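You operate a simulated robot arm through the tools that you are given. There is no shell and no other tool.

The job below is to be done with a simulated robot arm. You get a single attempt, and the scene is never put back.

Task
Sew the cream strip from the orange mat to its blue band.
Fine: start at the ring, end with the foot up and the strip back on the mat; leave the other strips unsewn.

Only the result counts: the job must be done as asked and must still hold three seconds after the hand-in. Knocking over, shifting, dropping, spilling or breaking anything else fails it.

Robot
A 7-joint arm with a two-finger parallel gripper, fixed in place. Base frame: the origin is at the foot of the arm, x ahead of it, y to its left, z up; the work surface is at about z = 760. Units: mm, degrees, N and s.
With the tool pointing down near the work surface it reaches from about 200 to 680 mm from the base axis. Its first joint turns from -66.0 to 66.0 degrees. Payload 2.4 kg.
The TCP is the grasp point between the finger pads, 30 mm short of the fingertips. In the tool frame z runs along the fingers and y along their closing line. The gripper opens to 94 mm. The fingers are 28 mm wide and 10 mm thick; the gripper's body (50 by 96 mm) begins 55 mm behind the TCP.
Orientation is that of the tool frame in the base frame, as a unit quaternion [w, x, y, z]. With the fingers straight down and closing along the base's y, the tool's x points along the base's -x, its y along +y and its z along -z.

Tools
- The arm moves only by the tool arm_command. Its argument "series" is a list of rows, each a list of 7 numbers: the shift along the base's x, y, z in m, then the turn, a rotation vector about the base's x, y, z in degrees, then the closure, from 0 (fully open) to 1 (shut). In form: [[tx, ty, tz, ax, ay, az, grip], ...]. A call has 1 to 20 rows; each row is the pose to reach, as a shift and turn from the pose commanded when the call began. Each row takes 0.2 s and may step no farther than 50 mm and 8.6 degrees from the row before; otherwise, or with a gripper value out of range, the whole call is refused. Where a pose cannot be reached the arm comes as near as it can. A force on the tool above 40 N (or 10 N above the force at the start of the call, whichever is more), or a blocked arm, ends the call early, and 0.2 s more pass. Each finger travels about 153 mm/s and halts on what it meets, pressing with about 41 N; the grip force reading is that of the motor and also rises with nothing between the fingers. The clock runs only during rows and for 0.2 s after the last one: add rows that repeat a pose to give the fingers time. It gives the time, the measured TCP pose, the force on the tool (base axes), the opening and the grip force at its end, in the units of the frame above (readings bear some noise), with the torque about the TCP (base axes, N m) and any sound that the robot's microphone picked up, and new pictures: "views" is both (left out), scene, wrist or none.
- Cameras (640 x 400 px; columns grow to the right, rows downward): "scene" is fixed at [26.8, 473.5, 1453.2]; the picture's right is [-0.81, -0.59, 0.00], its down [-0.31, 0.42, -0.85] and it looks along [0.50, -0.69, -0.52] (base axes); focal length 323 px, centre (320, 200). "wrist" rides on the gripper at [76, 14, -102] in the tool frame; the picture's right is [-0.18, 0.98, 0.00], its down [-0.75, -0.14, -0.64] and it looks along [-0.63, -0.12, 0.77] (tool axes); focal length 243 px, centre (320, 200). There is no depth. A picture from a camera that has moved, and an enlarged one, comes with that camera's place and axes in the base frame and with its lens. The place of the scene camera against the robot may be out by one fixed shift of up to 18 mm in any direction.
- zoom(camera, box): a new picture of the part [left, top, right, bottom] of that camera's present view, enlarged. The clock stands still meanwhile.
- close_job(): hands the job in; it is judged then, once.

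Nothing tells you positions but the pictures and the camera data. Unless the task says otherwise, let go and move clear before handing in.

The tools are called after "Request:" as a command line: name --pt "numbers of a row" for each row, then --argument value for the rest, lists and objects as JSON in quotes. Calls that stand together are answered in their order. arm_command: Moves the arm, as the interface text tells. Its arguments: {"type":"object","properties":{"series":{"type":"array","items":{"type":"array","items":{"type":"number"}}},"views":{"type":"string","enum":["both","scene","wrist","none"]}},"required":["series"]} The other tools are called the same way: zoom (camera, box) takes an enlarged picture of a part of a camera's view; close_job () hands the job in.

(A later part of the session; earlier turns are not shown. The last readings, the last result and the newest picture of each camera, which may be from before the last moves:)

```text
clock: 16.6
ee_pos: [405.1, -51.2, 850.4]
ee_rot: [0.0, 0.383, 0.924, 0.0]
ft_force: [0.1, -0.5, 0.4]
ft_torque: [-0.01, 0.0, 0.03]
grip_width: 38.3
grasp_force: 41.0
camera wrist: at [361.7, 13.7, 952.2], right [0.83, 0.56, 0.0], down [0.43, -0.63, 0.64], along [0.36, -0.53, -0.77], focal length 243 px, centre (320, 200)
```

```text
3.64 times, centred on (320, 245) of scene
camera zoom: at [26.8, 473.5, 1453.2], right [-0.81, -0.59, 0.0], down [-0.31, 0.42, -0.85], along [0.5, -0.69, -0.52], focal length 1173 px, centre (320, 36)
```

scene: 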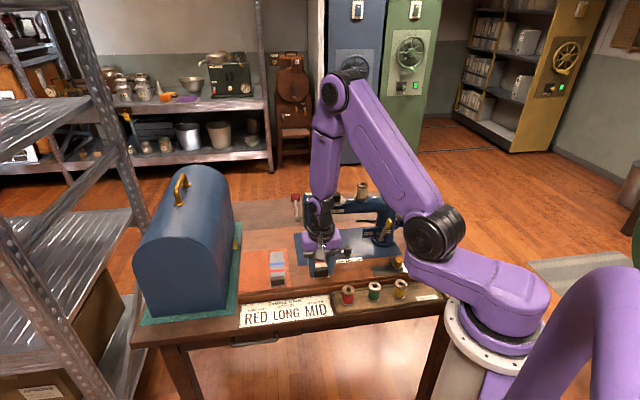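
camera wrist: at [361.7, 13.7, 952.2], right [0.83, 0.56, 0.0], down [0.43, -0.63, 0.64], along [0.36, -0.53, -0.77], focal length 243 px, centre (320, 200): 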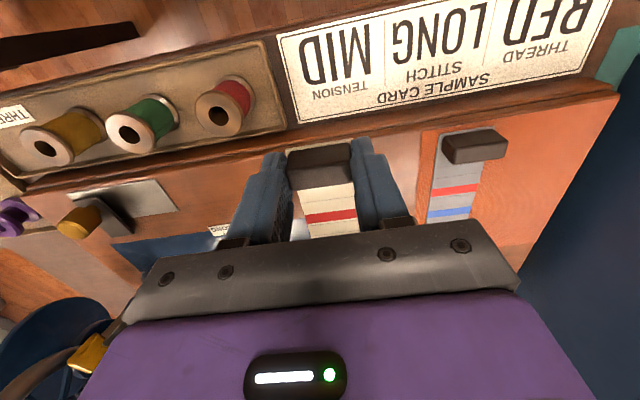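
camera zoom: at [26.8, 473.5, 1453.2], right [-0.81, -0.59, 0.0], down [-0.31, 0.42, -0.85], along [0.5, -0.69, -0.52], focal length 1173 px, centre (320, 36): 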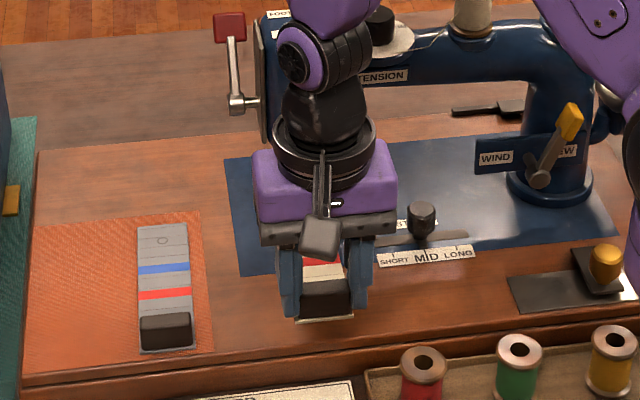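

The strip lifted level and square. I'll lower it to just above the bed, with its far end about 26 mm in front of the foot, then slide it under in small steps while watching the force.

Request:
arm_command --pt "0 0 -0.02 0 0 0 0.7" --pt "0 0 -0.035 0 0 0 0.7" --pt "0 0 -0.043 0 0 0 0.7" --pt "0 0 -0.047 0 0 0 0.7" --pt "0 0 -0.049 0 0 0 0.7" --views "both"

Request:
zoom --camera "scene" --box '[280, 210, 370, 290]'

Request:
zoom --camera "wrist" --box '[240, 100, 400, 240]'

```text
clock: 17.8
ee_pos: [406.5, -50.9, 800.3]
ee_rot: [0.0, 0.384, 0.923, 0.0]
ft_force: [-0.3, 0.8, 0.4]
ft_torque: [0.01, 0.05, 0.0]
grip_width: 38.6
grasp_force: 40.8
camera wrist: at [361.6, 12.9, 903.2], right [0.83, 0.56, 0.0], down [0.43, -0.63, 0.64], along [0.36, -0.53, -0.77], focal length 243 px, centre (320, 200)
```

scene: 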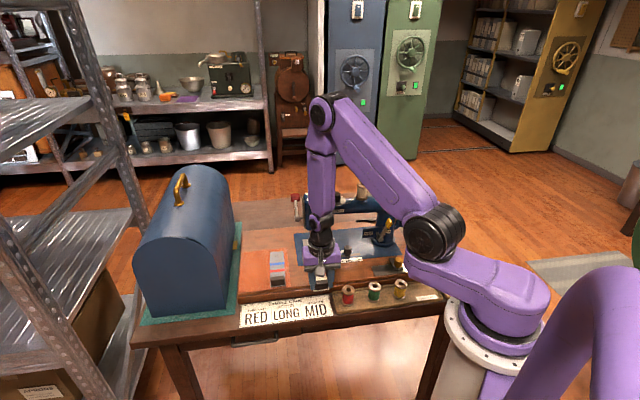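
wrist: 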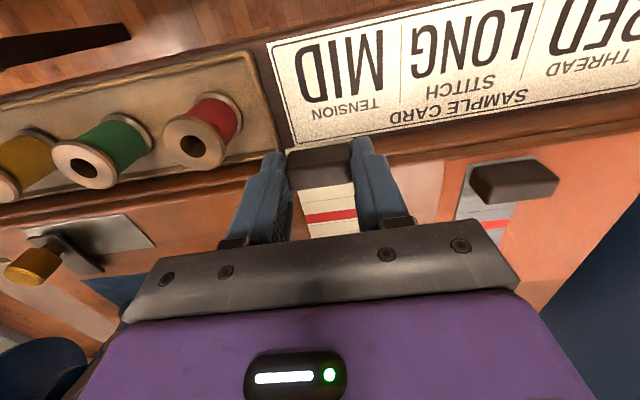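

```text
5.00 times, centred on (325, 250) of scene
camera zoom: at [26.8, 473.5, 1453.2], right [-0.81, -0.59, 0.0], down [-0.31, 0.42, -0.85], along [0.5, -0.69, -0.52], focal length 1613 px, centre (295, -50)
```

zoom: 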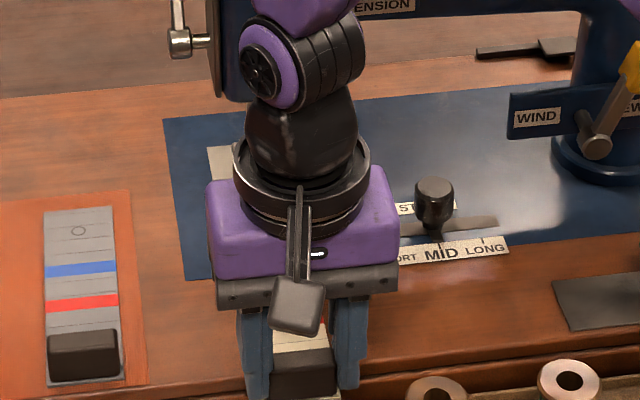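

```text
2.86 times, centred on (320, 170) of wrist
camera zoom: at [361.6, 12.9, 903.2], right [0.83, 0.56, 0.0], down [0.43, -0.63, 0.64], along [0.36, -0.53, -0.77], focal length 693 px, centre (320, 286)
```

zoom: 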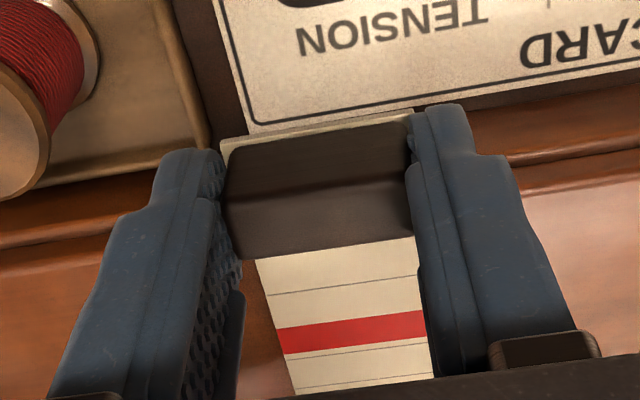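

Request:
arm_command --pt "0.004 -0.004 0 0 0 0 0.7" --pt "0.008 -0.008 0 0 0 0 0.7" --pt "0.012 -0.012 0 0 0 0 0.7" --pt "0.016 -0.016 0 0 0 0 0.7" --pt "0.02 -0.02 0 0 0 0 0.7" --pt "0.024 -0.024 0 0 0 0 0.7" --views "scene"

```text
clock: 19.2
ee_pos: [430.1, -76.8, 801.0]
ee_rot: [0.0, 0.384, 0.924, 0.0]
ft_force: [0.6, 0.1, -0.4]
ft_torque: [0.01, 0.04, -0.03]
grip_width: 38.3
grasp_force: 41.0
```

scene: 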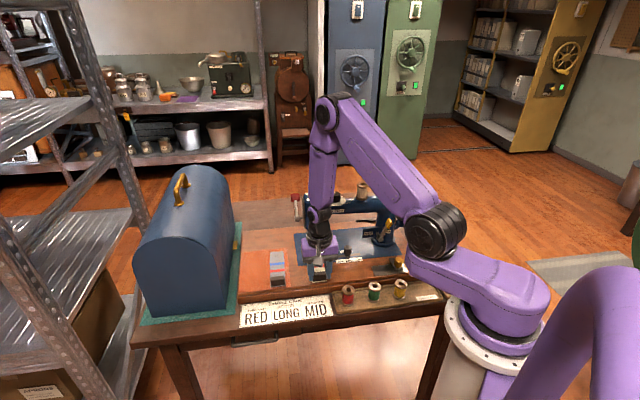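

There's no contact force so far. I'll slide the remaining distance.

Request:
arm_command --pt "0.004 -0.004 0 0 0 0 0.7" --pt "0.008 -0.008 0 0 0 0 0.7" --pt "0.012 -0.012 0 0 0 0 0.7" --pt "0.016 -0.016 0 0 0 0 0.7" --pt "0.0217 -0.0215 0 0 0 0 0.7" --views "both"

Request:
zoom --camera "scene" --box '[280, 210, 370, 290]'

Request:
zoom --camera "wrist" --box '[240, 100, 400, 240]'

```text
clock: 20.4
ee_pos: [450.6, -98.4, 801.6]
ee_rot: [0.0, 0.384, 0.923, -0.001]
ft_force: [0.1, -0.4, 0.5]
ft_torque: [0.03, 0.01, 0.03]
grip_width: 38.8
grasp_force: 40.9
camera wrist: at [407.0, -32.9, 903.4], right [0.83, 0.56, 0.0], down [0.43, -0.63, 0.64], along [0.36, -0.53, -0.77], focal length 243 px, centre (320, 200)
```

scene: 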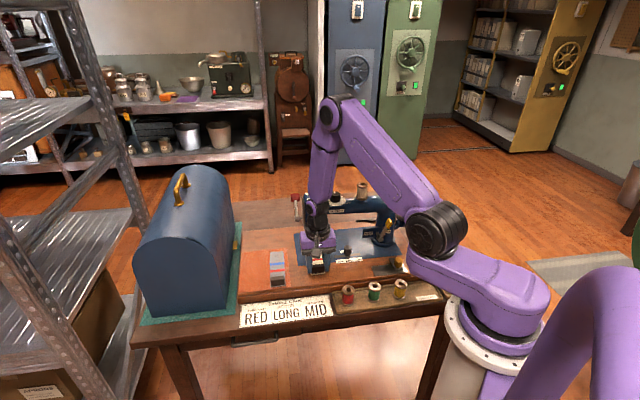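
wrist: 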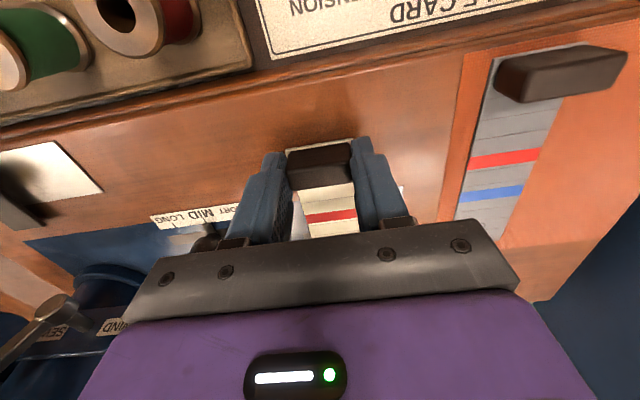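

```text
5.00 times, centred on (325, 250) of scene
camera zoom: at [26.8, 473.5, 1453.2], right [-0.81, -0.59, 0.0], down [-0.31, 0.42, -0.85], along [0.5, -0.69, -0.52], focal length 1613 px, centre (295, -50)
```

zoom: 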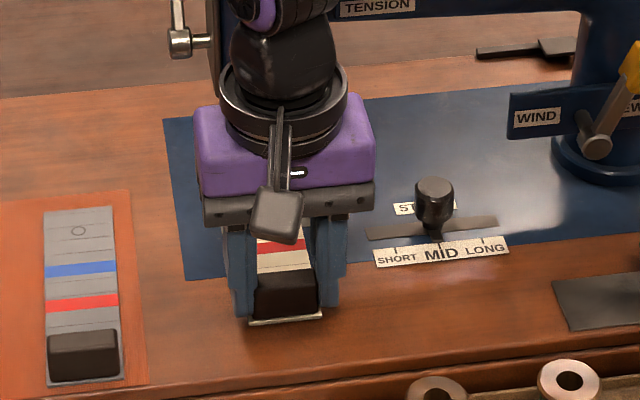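

```text
2.86 times, centred on (320, 170) of wrist
camera zoom: at [407.0, -32.9, 903.4], right [0.83, 0.56, 0.0], down [0.43, -0.63, 0.64], along [0.36, -0.53, -0.77], focal length 693 px, centre (320, 286)
```

zoom: 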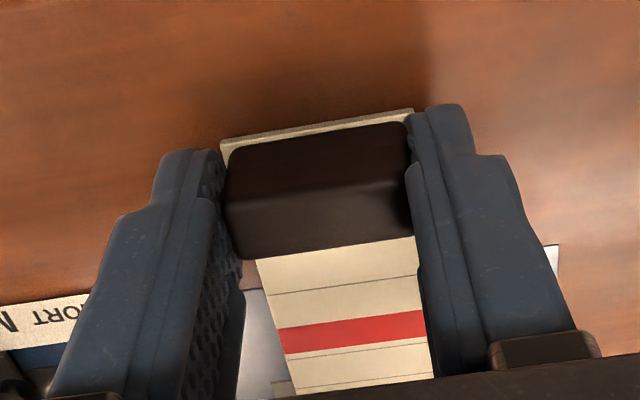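

It slid in without contact. I'll lower about 2 mm to rest it on the bed, then release gently.

Request:
arm_command --pt "0 0 -0.001 0 0 0 0.7" --pt "0 0 -0.002 0 0 0 0.7" --views "none"

```text
clock: 21.0
ee_pos: [451.9, -97.8, 800.1]
ee_rot: [0.001, 0.383, 0.924, -0.001]
ft_force: [-4.1, 2.2, 19.8]
ft_torque: [-0.39, -0.26, -0.09]
grip_width: 38.9
grasp_force: 41.2
```

It has touched the bed. I'll back off 1 mm, open just a little, then rise straight up and inspect.

Request:
arm_command --pt "0 0 0.001 0 0 0 0.7" --pt "0 0 0.001 0 0 0 0.55" --pt "0 0 0.001 0 0 0 0.4" --pt "0 0 0.001 0 0 0 0.4" --views "none"

Request:
arm_command --pt "0 0 0.01 0 0 0 0.4" --pt "0 0 0.03 0 0 0 0.4" --pt "-0.03 0.03 0.07 0 0 0 0.4" --pt "-0.06 0.06 0.11 0 0 0 0.4" --pt "-0.08 0.09 0.15 0 0 0 0.4" --pt "-0.1 0.12 0.18 0 0 0 0.4" --views "both"

Request:
zoom --camera "scene" --box '[280, 210, 370, 290]'

Request:
zoom --camera "wrist" --box '[230, 120, 410, 240]'

```text
clock: 22.0
ee_pos: [450.8, -96.2, 800.0]
ee_rot: [0.0, 0.383, 0.924, -0.001]
ft_force: [0.4, -0.3, 0.4]
ft_torque: [-0.01, -0.02, 0.02]
grip_width: 56.5
grasp_force: 0.1
```

```text
refused: row 3 steps farther than a row can; nothing moved
```

```text
5.00 times, centred on (325, 250) of scene
camera zoom: at [26.8, 473.5, 1453.2], right [-0.81, -0.59, 0.0], down [-0.31, 0.42, -0.85], along [0.5, -0.69, -0.52], focal length 1613 px, centre (295, -50)
```

zoom: 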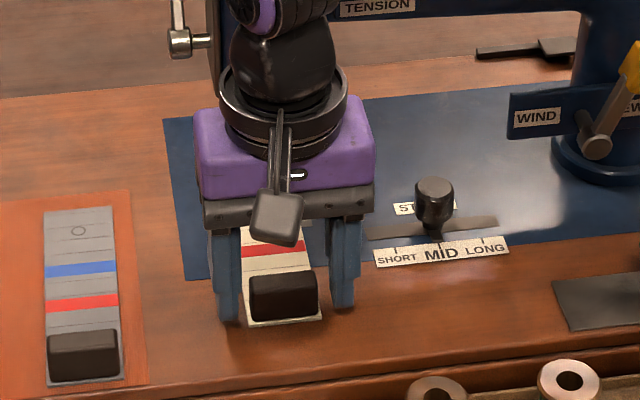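

```text
3.33 times, centred on (320, 180) of wrist
camera zoom: at [406.9, -32.7, 901.9], right [0.83, 0.56, 0.0], down [0.43, -0.63, 0.64], along [0.36, -0.53, -0.77], focal length 809 px, centre (320, 267)
```

zoom: 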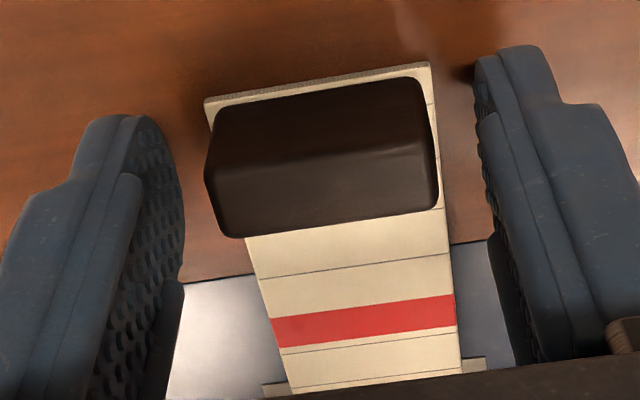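

Request:
arm_command --pt "0 0 0.01 0 0 0 0.4" --pt "0 0 0.04 0 0 0 0.4" --pt "-0.02 0.02 0.08 0 0 0 0.4" --pt "-0.04 0.04 0.115 0 0 0 0.4" --pt "-0.06 0.065 0.15 0 0 0 0.4" --pt "-0.08 0.09 0.18 0 0 0 0.4" --pt "-0.08 0.11 0.21 0 0 0 0.4" --views "both"

Request:
zoom --camera "scene" --box '[280, 210, 370, 290]'

Request:
zoom --camera "wrist" --box '[230, 100, 410, 240]'

```text
clock: 23.6
ee_pos: [372.2, 13.7, 1008.1]
ee_rot: [0.0, 0.384, 0.923, 0.0]
ft_force: [0.5, 0.4, -0.1]
ft_torque: [0.0, 0.0, 0.01]
grip_width: 56.5
grasp_force: 0.0
camera wrist: at [327.1, 78.3, 1112.1], right [0.83, 0.56, 0.0], down [0.43, -0.63, 0.64], along [0.36, -0.53, -0.77], focal length 243 px, centre (320, 200)
```

scene: 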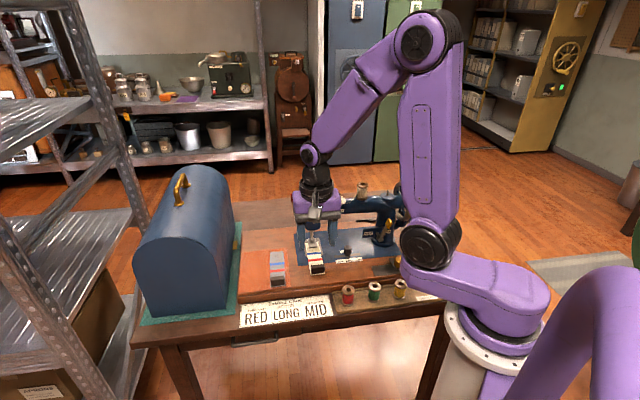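
wrist: 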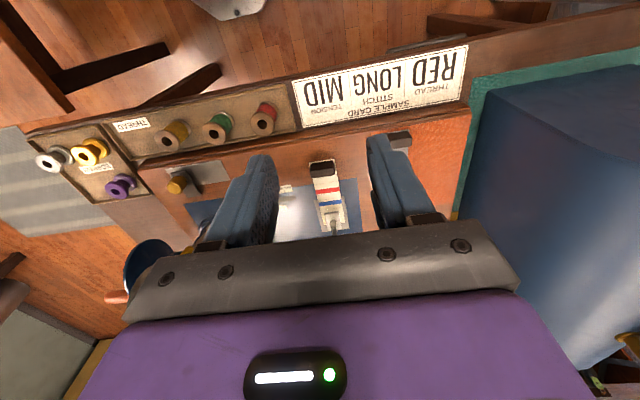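

```text
5.00 times, centred on (325, 250) of scene
camera zoom: at [26.8, 473.5, 1453.1], right [-0.81, -0.59, 0.0], down [-0.31, 0.42, -0.85], along [0.5, -0.69, -0.52], focal length 1613 px, centre (295, -50)
```

zoom: 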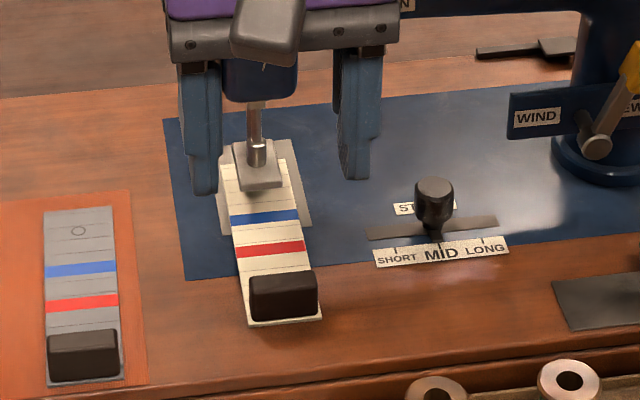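

```text
2.86 times, centred on (320, 170) of wrist
camera zoom: at [327.1, 78.3, 1112.1], right [0.83, 0.56, 0.0], down [0.43, -0.63, 0.64], along [0.36, -0.53, -0.77], focal length 693 px, centre (320, 286)
```

zoom: 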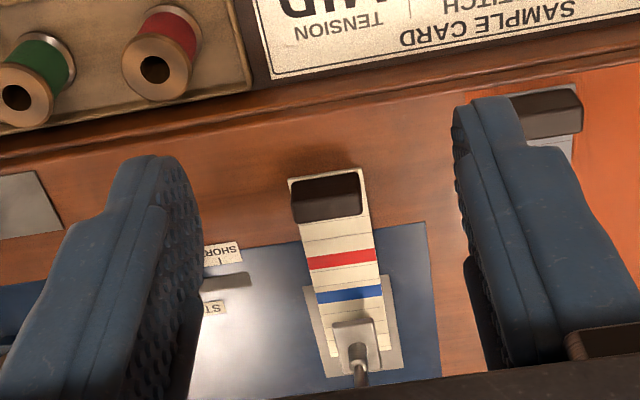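

The strip lies under the foot, and by dead reckoning its ring is at about (537, -182), matching the plate centre. I'll look closely at the foot for the needle's exact position before lowering it.

Request:
zoom --camera "scene" --box '[295, 215, 335, 255]'

Request:
zoom --camera "wrist" --box '[305, 150, 365, 240]'

```text
10.00 times, centred on (315, 235) of scene
camera zoom: at [26.8, 473.5, 1453.1], right [-0.81, -0.59, 0.0], down [-0.31, 0.42, -0.85], along [0.5, -0.69, -0.52], focal length 3226 px, centre (370, -150)
```

zoom: 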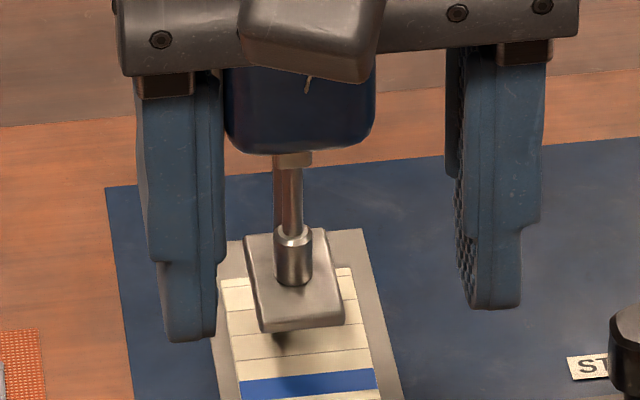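

```text
4.44 times, centred on (335, 195) of wrist
camera zoom: at [327.1, 78.3, 1112.1], right [0.83, 0.56, 0.0], down [0.43, -0.63, 0.64], along [0.36, -0.53, -0.77], focal length 1078 px, centre (253, 222)
```

zoom: 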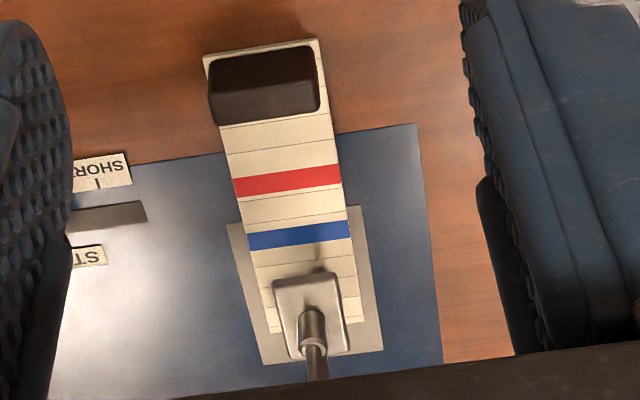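

The ring and needle agree to within about 2 mm, which is good enough. The foot lever's red knob is at about (593, -173, 937), leaning back, and its pivot is near z = 880. I'll bring closed fingers over and behind it so I can push it forward to DOWN.

Request:
arm_command --pt "0.0 0.0 0.04 0 0 0 0.7" --pt "0.035 -0.03 0.055 0 0 0 1" --pt "0.07 -0.06 0.055 0 0 0 1" --pt "0.105 -0.09 0.055 0 0 0 1" --pt "0.14 -0.12 0.055 0 0 0 1" --pt "0.175 -0.15 0.055 0 0 0 1" --pt "0.21 -0.18 0.055 0 0 0 1" --pt "0.24 -0.205 0.055 0 0 0 1" --pt "0.253 -0.213 0.055 0 0 0 1" --views "both"

Request:
zoom --camera "scene" --box '[260, 150, 360, 240]'

Request:
zoom --camera "wrist" --box '[240, 0, 440, 140]'

```text
clock: 25.6
ee_pos: [624.2, -201.8, 1065.8]
ee_rot: [-0.001, 0.383, 0.924, 0.0]
ft_force: [0.0, -0.6, -0.9]
ft_torque: [0.01, -0.03, -0.02]
grip_width: 0.0
grasp_force: 33.1
camera wrist: at [579.8, -137.7, 1167.3], right [0.83, 0.56, 0.0], down [0.43, -0.63, 0.64], along [0.36, -0.53, -0.77], focal length 243 px, centre (320, 200)
```

scene: 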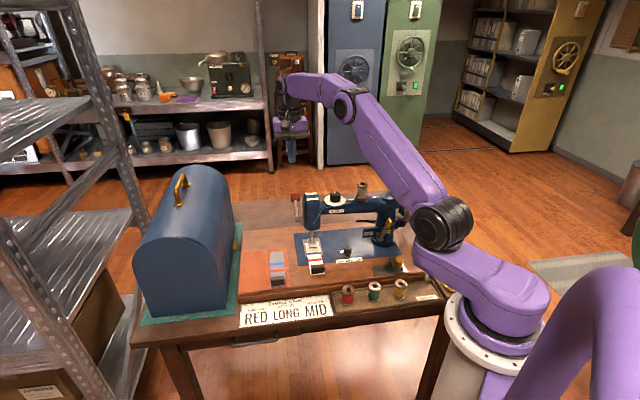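
wrist: 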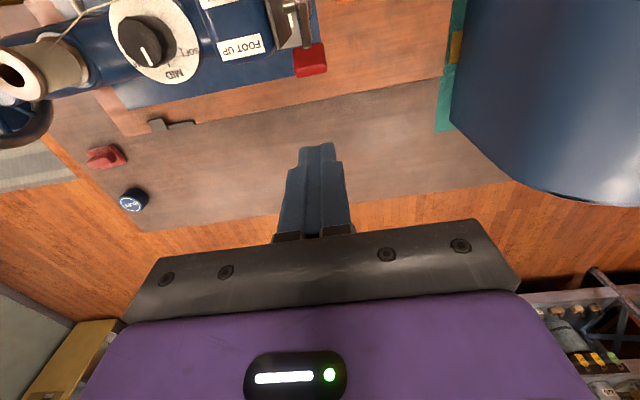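

```text
4.44 times, centred on (310, 195) of scene
camera zoom: at [26.8, 473.5, 1453.2], right [-0.81, -0.59, 0.0], down [-0.31, 0.42, -0.85], along [0.5, -0.69, -0.52], focal length 1434 px, centre (364, 222)
```

zoom: 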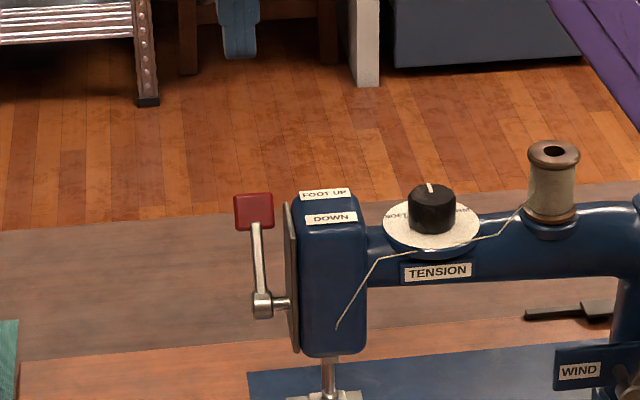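

```text
2.86 times, centred on (340, 70) of wrist
camera zoom: at [579.8, -137.7, 1167.3], right [0.83, 0.56, 0.0], down [0.43, -0.63, 0.64], along [0.36, -0.53, -0.77], focal length 693 px, centre (263, 571)
```

zoom: 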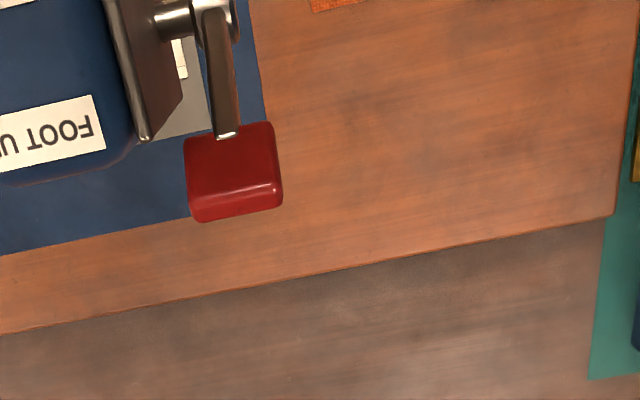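

The knob is at about (595, -174.5, 940), and my closed fingers are just behind it. I'll descend and push toward the front.

Request:
arm_command --pt "0 0 -0.04 0 0 0 1" --pt "0 0 -0.08 0 0 0 1" --pt "0 0 -0.107 0 0 0 1" --views "scene"

Request:
zoom --camera "scene" --box '[260, 150, 360, 240]'

```text
clock: 26.4
ee_pos: [624.5, -200.9, 956.0]
ee_rot: [0.0, 0.384, 0.923, 0.0]
ft_force: [0.1, 0.6, -0.1]
ft_torque: [0.02, -0.02, -0.02]
grip_width: 0.0
grasp_force: 33.0
```

scene: 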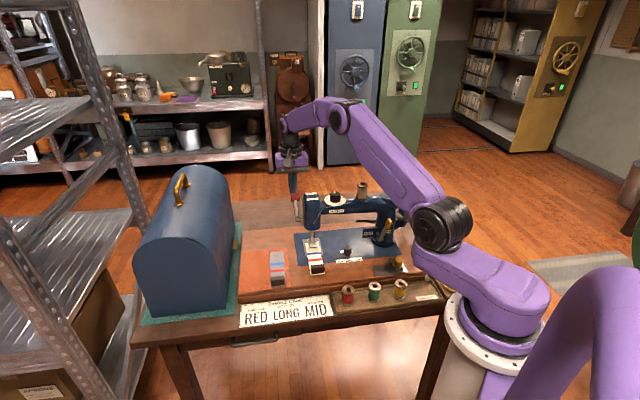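

```text
4.44 times, centred on (310, 195) of scene
camera zoom: at [26.8, 473.5, 1453.2], right [-0.81, -0.59, 0.0], down [-0.31, 0.42, -0.85], along [0.5, -0.69, -0.52], focal length 1434 px, centre (364, 222)
```

zoom: 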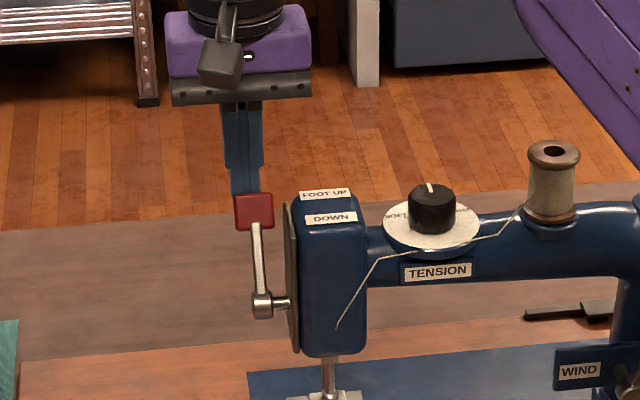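

Request:
arm_command --pt "-0.0085 0.0085 0 0 0 0 1" --pt "-0.0141 0.0141 0 0 0 0 1" --pt "-0.0198 0.0198 0 0 0 0 1" --pt "-0.0255 0.0255 0 0 0 0 1" --pt "-0.0311 0.0311 0 0 0 0 1" --pt "-0.0368 0.0368 0 0 0 0 1" --views "scene"

Request:
zoom --camera "scene" --box '[260, 150, 360, 260]'

```text
clock: 27.8
ee_pos: [587.8, -163.6, 958.7]
ee_rot: [0.002, 0.384, 0.923, 0.0]
ft_force: [1.6, -3.0, 10.9]
ft_torque: [-0.03, 0.05, 0.0]
grip_width: 0.0
grasp_force: 33.0
```

scene: 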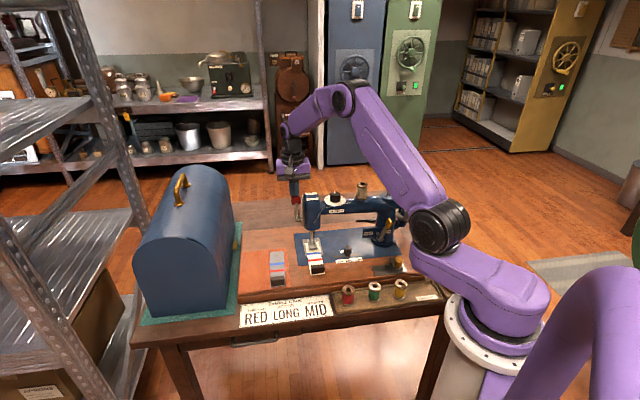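

```text
3.64 times, centred on (310, 205) of scene
camera zoom: at [26.6, 473.5, 1453.2], right [-0.81, -0.59, 0.0], down [-0.31, 0.42, -0.85], along [0.5, -0.69, -0.52], focal length 1173 px, centre (356, 182)
```

zoom: 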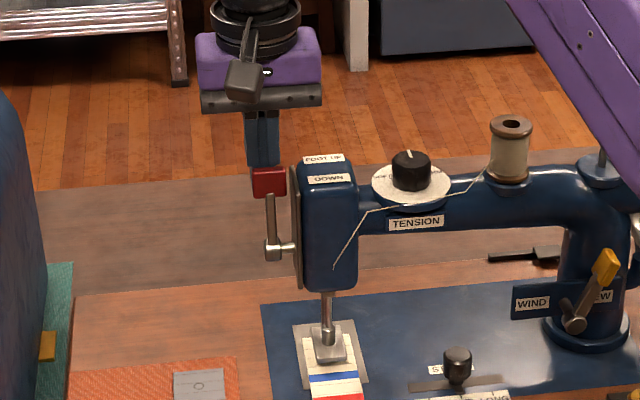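

The lever is near vertical and moving. I'll keep pushing forward.

Request:
arm_command --pt "-0.005 0.005 0 0 0 0 1" --pt "-0.01 0.01 -0.001 0 0 0 1" --pt "-0.015 0.015 -0.003 0 0 0 1" --pt "-0.02 0.02 -0.005 0 0 0 1" --views "scene"

Request:
zoom --camera "scene" --box '[260, 150, 360, 260]'

```text
clock: 28.8
ee_pos: [568.1, -143.9, 951.8]
ee_rot: [0.0, 0.383, 0.924, 0.0]
ft_force: [0.1, 0.1, 0.5]
ft_torque: [0.01, -0.02, -0.01]
grip_width: 0.1
grasp_force: 32.7
```

scene: 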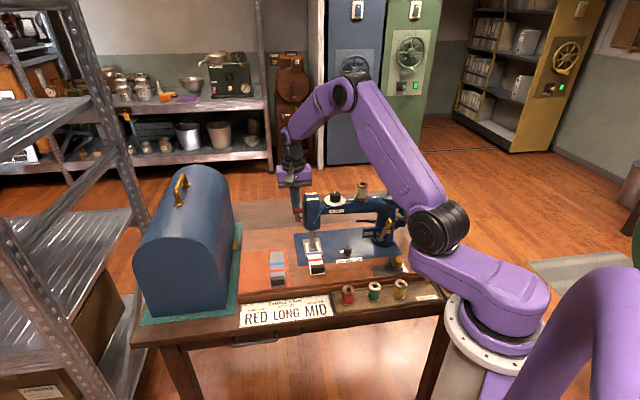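

```text
3.64 times, centred on (310, 205) of scene
camera zoom: at [26.8, 473.5, 1453.2], right [-0.81, -0.59, 0.0], down [-0.31, 0.42, -0.85], along [0.5, -0.69, -0.52], focal length 1173 px, centre (356, 182)
```

zoom: 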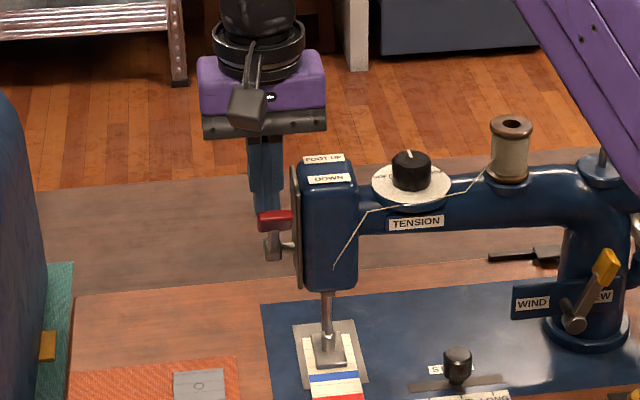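

Request:
zoom --camera "scene" --box '[285, 195, 335, 255]'

Request:
zoom --camera "scene" --box '[295, 215, 335, 255]'

```text
6.67 times, centred on (310, 225) of scene
camera zoom: at [26.8, 473.5, 1453.2], right [-0.81, -0.59, 0.0], down [-0.31, 0.42, -0.85], along [0.5, -0.69, -0.52], focal length 2151 px, centre (387, 33)
```

zoom: 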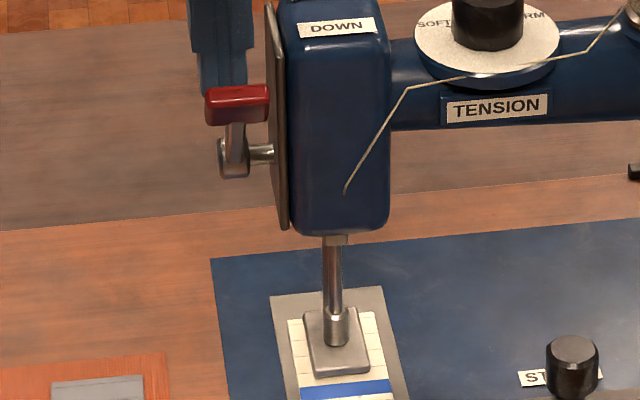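

```text
10.00 times, centred on (315, 235) of scene
camera zoom: at [26.8, 473.5, 1453.2], right [-0.81, -0.59, 0.0], down [-0.31, 0.42, -0.85], along [0.5, -0.69, -0.52], focal length 3226 px, centre (370, -150)
```

zoom: 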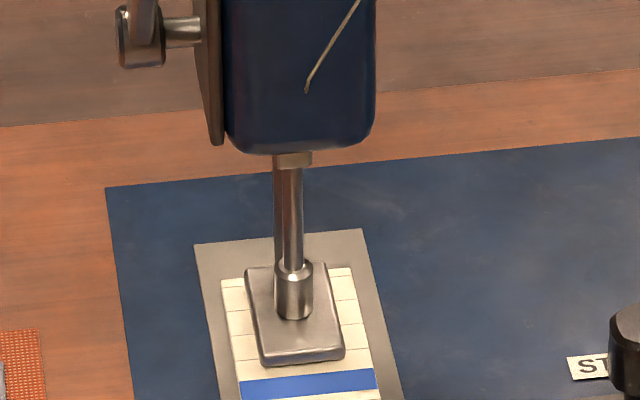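

The lever snapped forward and the foot is down on the strip. I'll check exactly where the needle sits relative to the foot before any stitch.

Request:
zoom --camera "scene" --box '[303, 224, 323, 252]'

Request:
zoom --camera "wrist" --box '[160, 0, 480, 160]'

```text
14.29 times, centred on (313, 238) of scene
camera zoom: at [26.8, 473.5, 1453.2], right [-0.81, -0.59, 0.0], down [-0.31, 0.42, -0.85], along [0.5, -0.69, -0.52], focal length 4609 px, centre (420, -343)
```

zoom: 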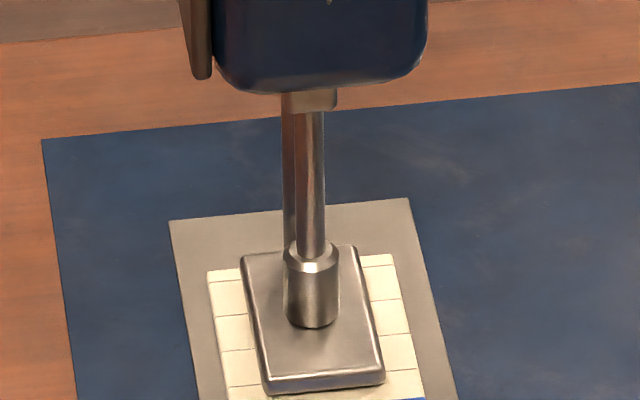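

```text
2.00 times, centred on (320, 80) of wrist
camera zoom: at [522.8, -78.5, 1054.6], right [0.83, 0.56, 0.0], down [0.43, -0.63, 0.64], along [0.36, -0.53, -0.77], focal length 485 px, centre (320, 440)
```

zoom: 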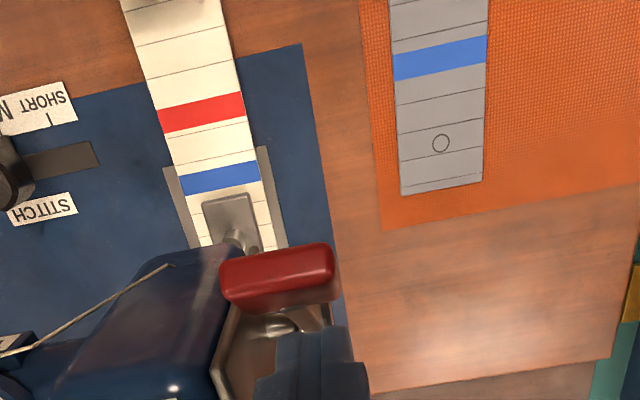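

Request:
zoom --camera "scene" --box '[306, 226, 320, 235]'

Request:
zoom --camera "scene" --box '[306, 235, 322, 246]'

Request:
zoom --camera "wrist" --box '[250, 75, 300, 110]'

```text
16.00 times, centred on (313, 230) of scene
camera zoom: at [26.8, 473.5, 1453.2], right [-0.81, -0.59, 0.0], down [-0.31, 0.42, -0.85], along [0.5, -0.69, -0.52], focal length 5162 px, centre (432, -288)
```

zoom: 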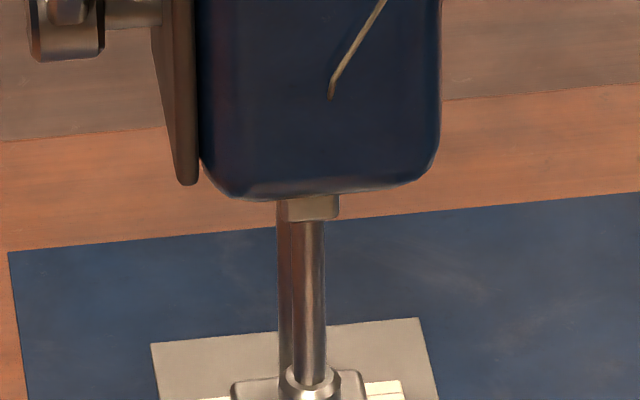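

```text
16.00 times, centred on (314, 240) of scene
camera zoom: at [26.8, 473.5, 1453.2], right [-0.81, -0.59, 0.0], down [-0.31, 0.42, -0.85], along [0.5, -0.69, -0.52], focal length 5162 px, centre (416, -448)
```

zoom: 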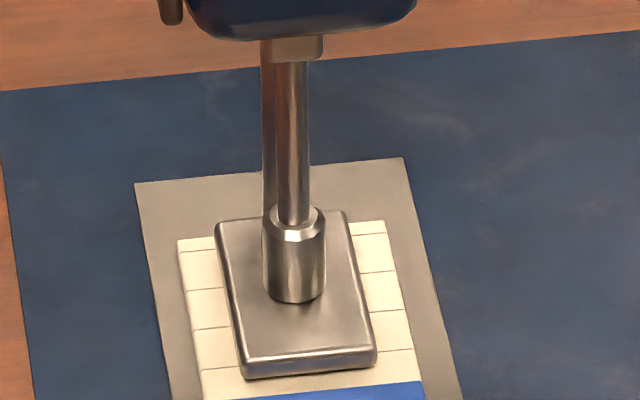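

```text
11.43 times, centred on (275, 92) of wrist
camera zoom: at [522.8, -78.5, 1054.6], right [0.83, 0.56, 0.0], down [0.43, -0.63, 0.64], along [0.36, -0.53, -0.77], focal length 2773 px, centre (834, 1429)
```

zoom: 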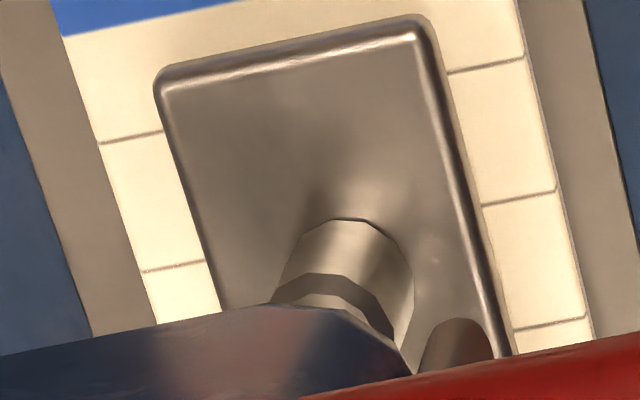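

The close view shows the needle collar centred on both the foot and the plate. The ring is within about 2 mm of it, so the start point is fine. Now I'll rise, turn the gripper to +45° and travel above the machine to the crank handle.

Request:
arm_command --pt "0 0 0.05 0 0 0 1" --pt "0 0 0.1 0 0 0 1" --pt "0 0 0.135 0 0 0 0.8" --pt "-0.025 -0.025 0.135 0 0 7.5 0.65" --pt "-0.05 -0.05 0.135 0 0 15 0.65" --pt "-0.075 -0.075 0.135 0 0 22.5 0.65" --pt "-0.1 -0.1 0.135 0 0 30 0.65" --pt "-0.125 -0.125 0.135 0 0 37.5 0.65" --pt "-0.15 -0.15 0.135 0 0 45 0.65" --pt "-0.175 -0.175 0.135 0 0 52.5 0.65" --pt "-0.2 -0.2 0.135 0 0 60 0.65" --pt "-0.225 -0.225 0.135 0 0 67.5 0.65" --pt "-0.25 -0.25 0.135 0 0 75 0.65" --pt "-0.275 -0.275 0.135 0 0 82.5 0.65" --pt "-0.305 -0.305 0.135 0 0 90 0.65" --views "both"

Request:
zoom --camera "wrist" --box '[200, 60, 440, 240]'

```text
clock: 32.0
ee_pos: [261.2, -449.0, 1087.2]
ee_rot: [0.0, -0.383, 0.924, -0.001]
ft_force: [-1.0, -0.1, 0.0]
ft_torque: [-0.03, -0.05, 0.03]
grip_width: 33.1
grasp_force: 0.0
camera wrist: at [197.0, -492.8, 1190.3], right [-0.56, 0.83, 0.0], down [0.63, 0.43, 0.64], along [0.53, 0.36, -0.77], focal length 243 px, centre (320, 200)
```

scene: 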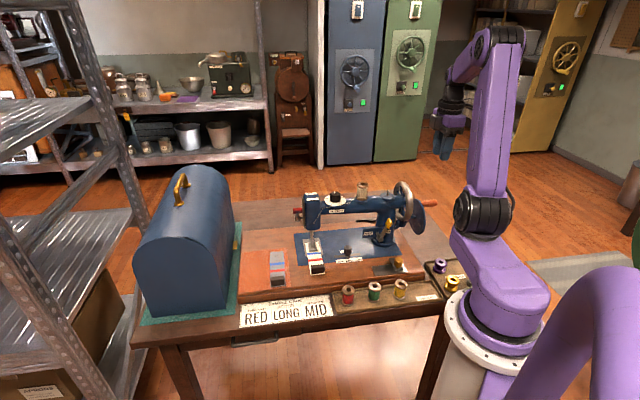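
wrist: 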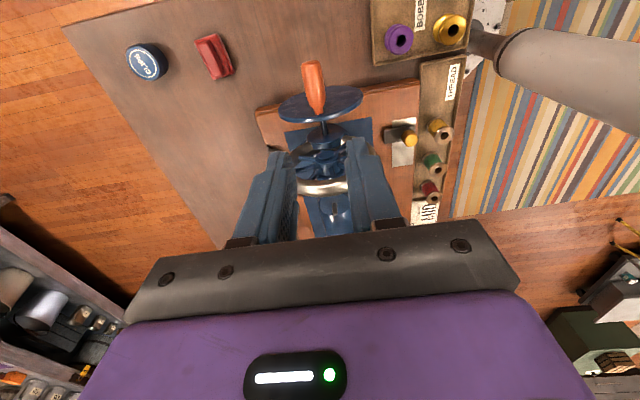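

```text
2.22 times, centred on (320, 150) of wrist
camera zoom: at [197.0, -492.8, 1190.3], right [-0.56, 0.83, 0.0], down [0.63, 0.43, 0.64], along [0.53, 0.36, -0.77], focal length 539 px, centre (320, 311)
```

zoom: 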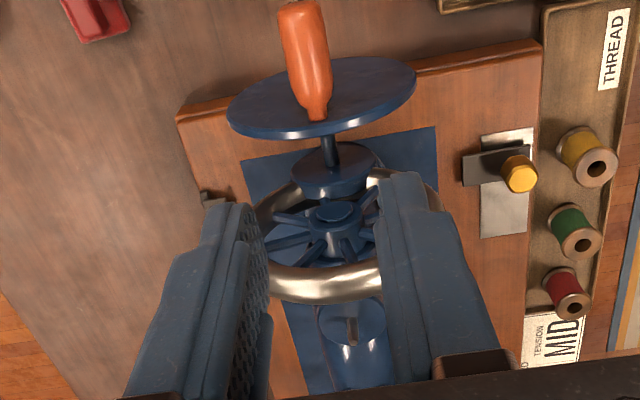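

The gripper is aligned with the crank handle, which runs from about W = -107 to -156 mm along the machine axis and sits at top dead centre. I'll lower over the handle's outer part and check alignment.

Request:
arm_command --pt "-0.0016 -0.0079 -0.04 0 0 0 0.55" --pt "-0.0016 -0.0079 -0.08 0 0 0 0.55" --pt "-0.0016 -0.0079 -0.12 0 0 0 0.55" --pt "-0.0016 -0.0079 -0.14 0 0 0 0.55" --views "both"

Request:
zoom --camera "wrist" --box '[220, 60, 420, 220]'

Request:
zoom --camera "scene" --box '[370, 150, 470, 230]'

```text
clock: 33.0
ee_pos: [261.3, -456.6, 946.8]
ee_rot: [0.0, -0.383, 0.924, 0.0]
ft_force: [-0.5, 0.4, -0.2]
ft_torque: [0.02, 0.02, 0.02]
grip_width: 42.1
grasp_force: 0.0
camera wrist: at [196.4, -499.5, 1048.8], right [-0.56, 0.83, 0.0], down [0.63, 0.43, 0.64], along [0.53, 0.36, -0.77], focal length 243 px, centre (320, 200)
```

scene: 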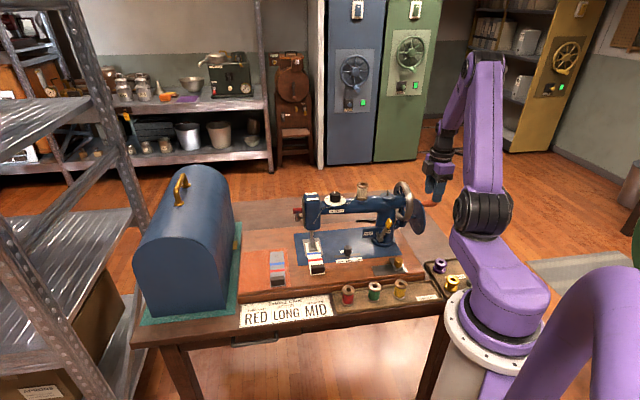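
wrist: 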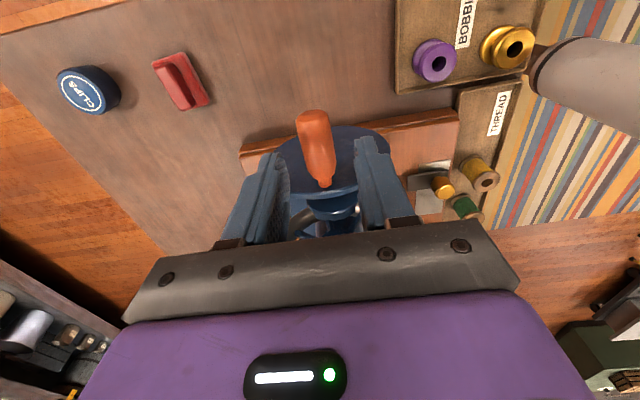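

```text
2.50 times, centred on (320, 140) of wrist
camera zoom: at [196.4, -499.5, 1048.8], right [-0.56, 0.83, 0.0], down [0.63, 0.43, 0.64], along [0.53, 0.36, -0.77], focal length 606 px, centre (320, 350)
```

zoom: 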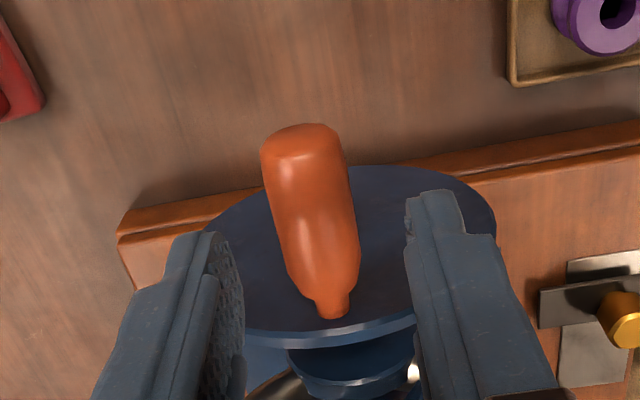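

```text
5.00 times, centred on (420, 190) of scene
camera zoom: at [26.8, 473.5, 1453.2], right [-0.81, -0.59, 0.0], down [-0.31, 0.42, -0.85], along [0.5, -0.69, -0.52], focal length 1613 px, centre (-180, 250)
```

zoom: 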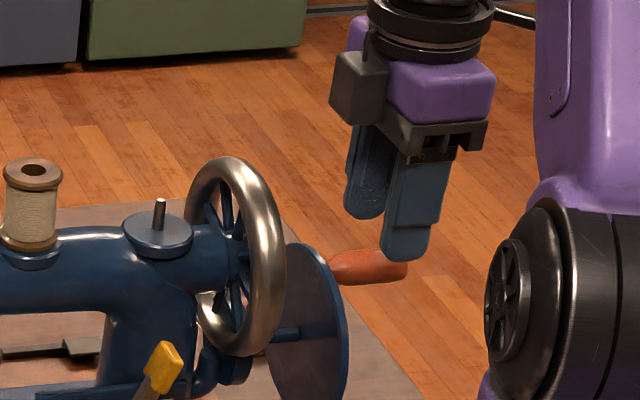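

Request:
zoom --camera "scene" --box '[395, 180, 455, 245]'

```text
6.15 times, centred on (425, 212) of scene
camera zoom: at [26.8, 473.5, 1453.2], right [-0.81, -0.59, 0.0], down [-0.31, 0.42, -0.85], along [0.5, -0.69, -0.52], focal length 1986 px, centre (-326, 123)
```

zoom: 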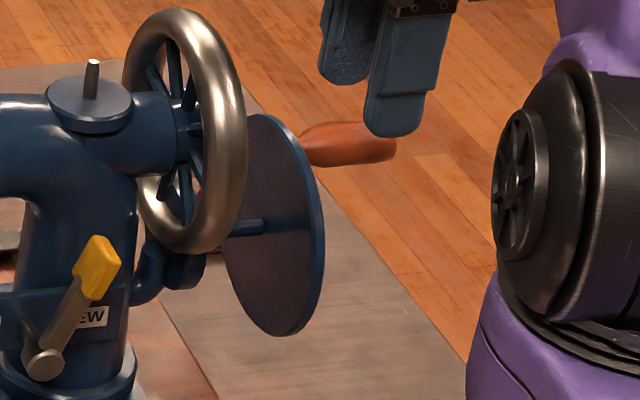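

The handle axis is at z ≈ 901 and the crank axis at z ≈ 854, so the crank radius is about 47 mm. I'll lower onto the handle and grip it.

Request:
arm_command --pt "0 0 -0.02 0 0 0 0.55" --pt "0 0 -0.038 0 0 0 0.55" --pt "0 0 -0.038 0 0 0 0.7" --pt "0 0 -0.038 0 0 0 0.85" --pt "0 0 -0.038 0 0 0 0.85" --pt "0 0 -0.038 0 0 0 0.85" --views "both"

Request:
zoom --camera "scene" --box '[370, 170, 455, 245]'

Request:
zoom --camera "wrist" --box '[220, 80, 420, 240]'

```text
clock: 34.4
ee_pos: [261.1, -456.4, 909.6]
ee_rot: [0.0, -0.382, 0.924, -0.002]
ft_force: [1.1, -0.2, 4.7]
ft_torque: [-0.34, 0.29, 0.23]
grip_width: 22.6
grasp_force: 45.0
camera wrist: at [196.4, -499.8, 1012.0], right [-0.56, 0.83, 0.0], down [0.63, 0.43, 0.64], along [0.53, 0.36, -0.77], focal length 243 px, centre (320, 200)
```

scene: 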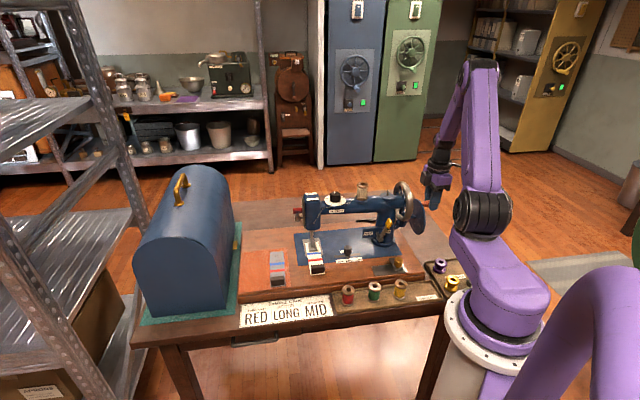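
wrist: 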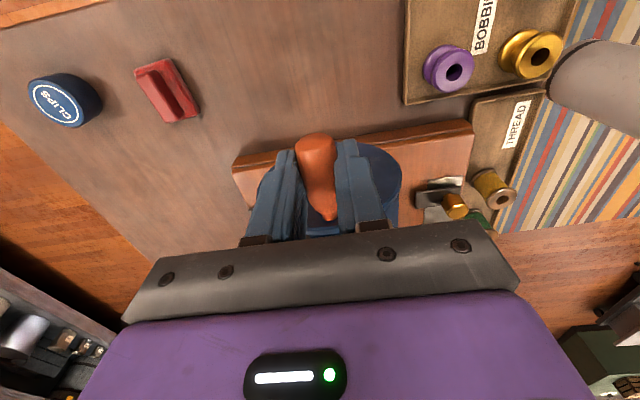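

```text
5.33 times, centred on (412, 208) of scene
camera zoom: at [26.8, 473.6, 1453.1], right [-0.81, -0.59, 0.0], down [-0.31, 0.42, -0.85], along [0.5, -0.69, -0.52], focal length 1721 px, centre (-173, 160)
```

zoom: 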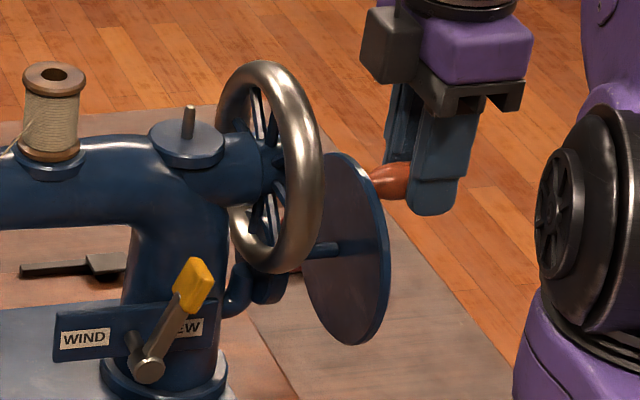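

```text
2.50 times, centred on (320, 160) of wrist
camera zoom: at [196.4, -499.8, 1012.0], right [-0.56, 0.83, 0.0], down [0.63, 0.43, 0.64], along [0.53, 0.36, -0.77], focal length 606 px, centre (320, 300)
```

zoom: 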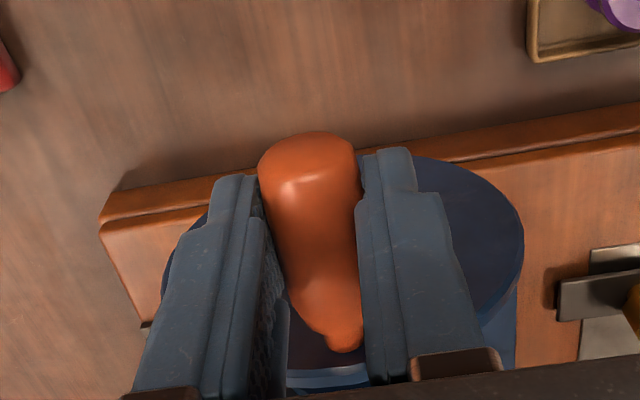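

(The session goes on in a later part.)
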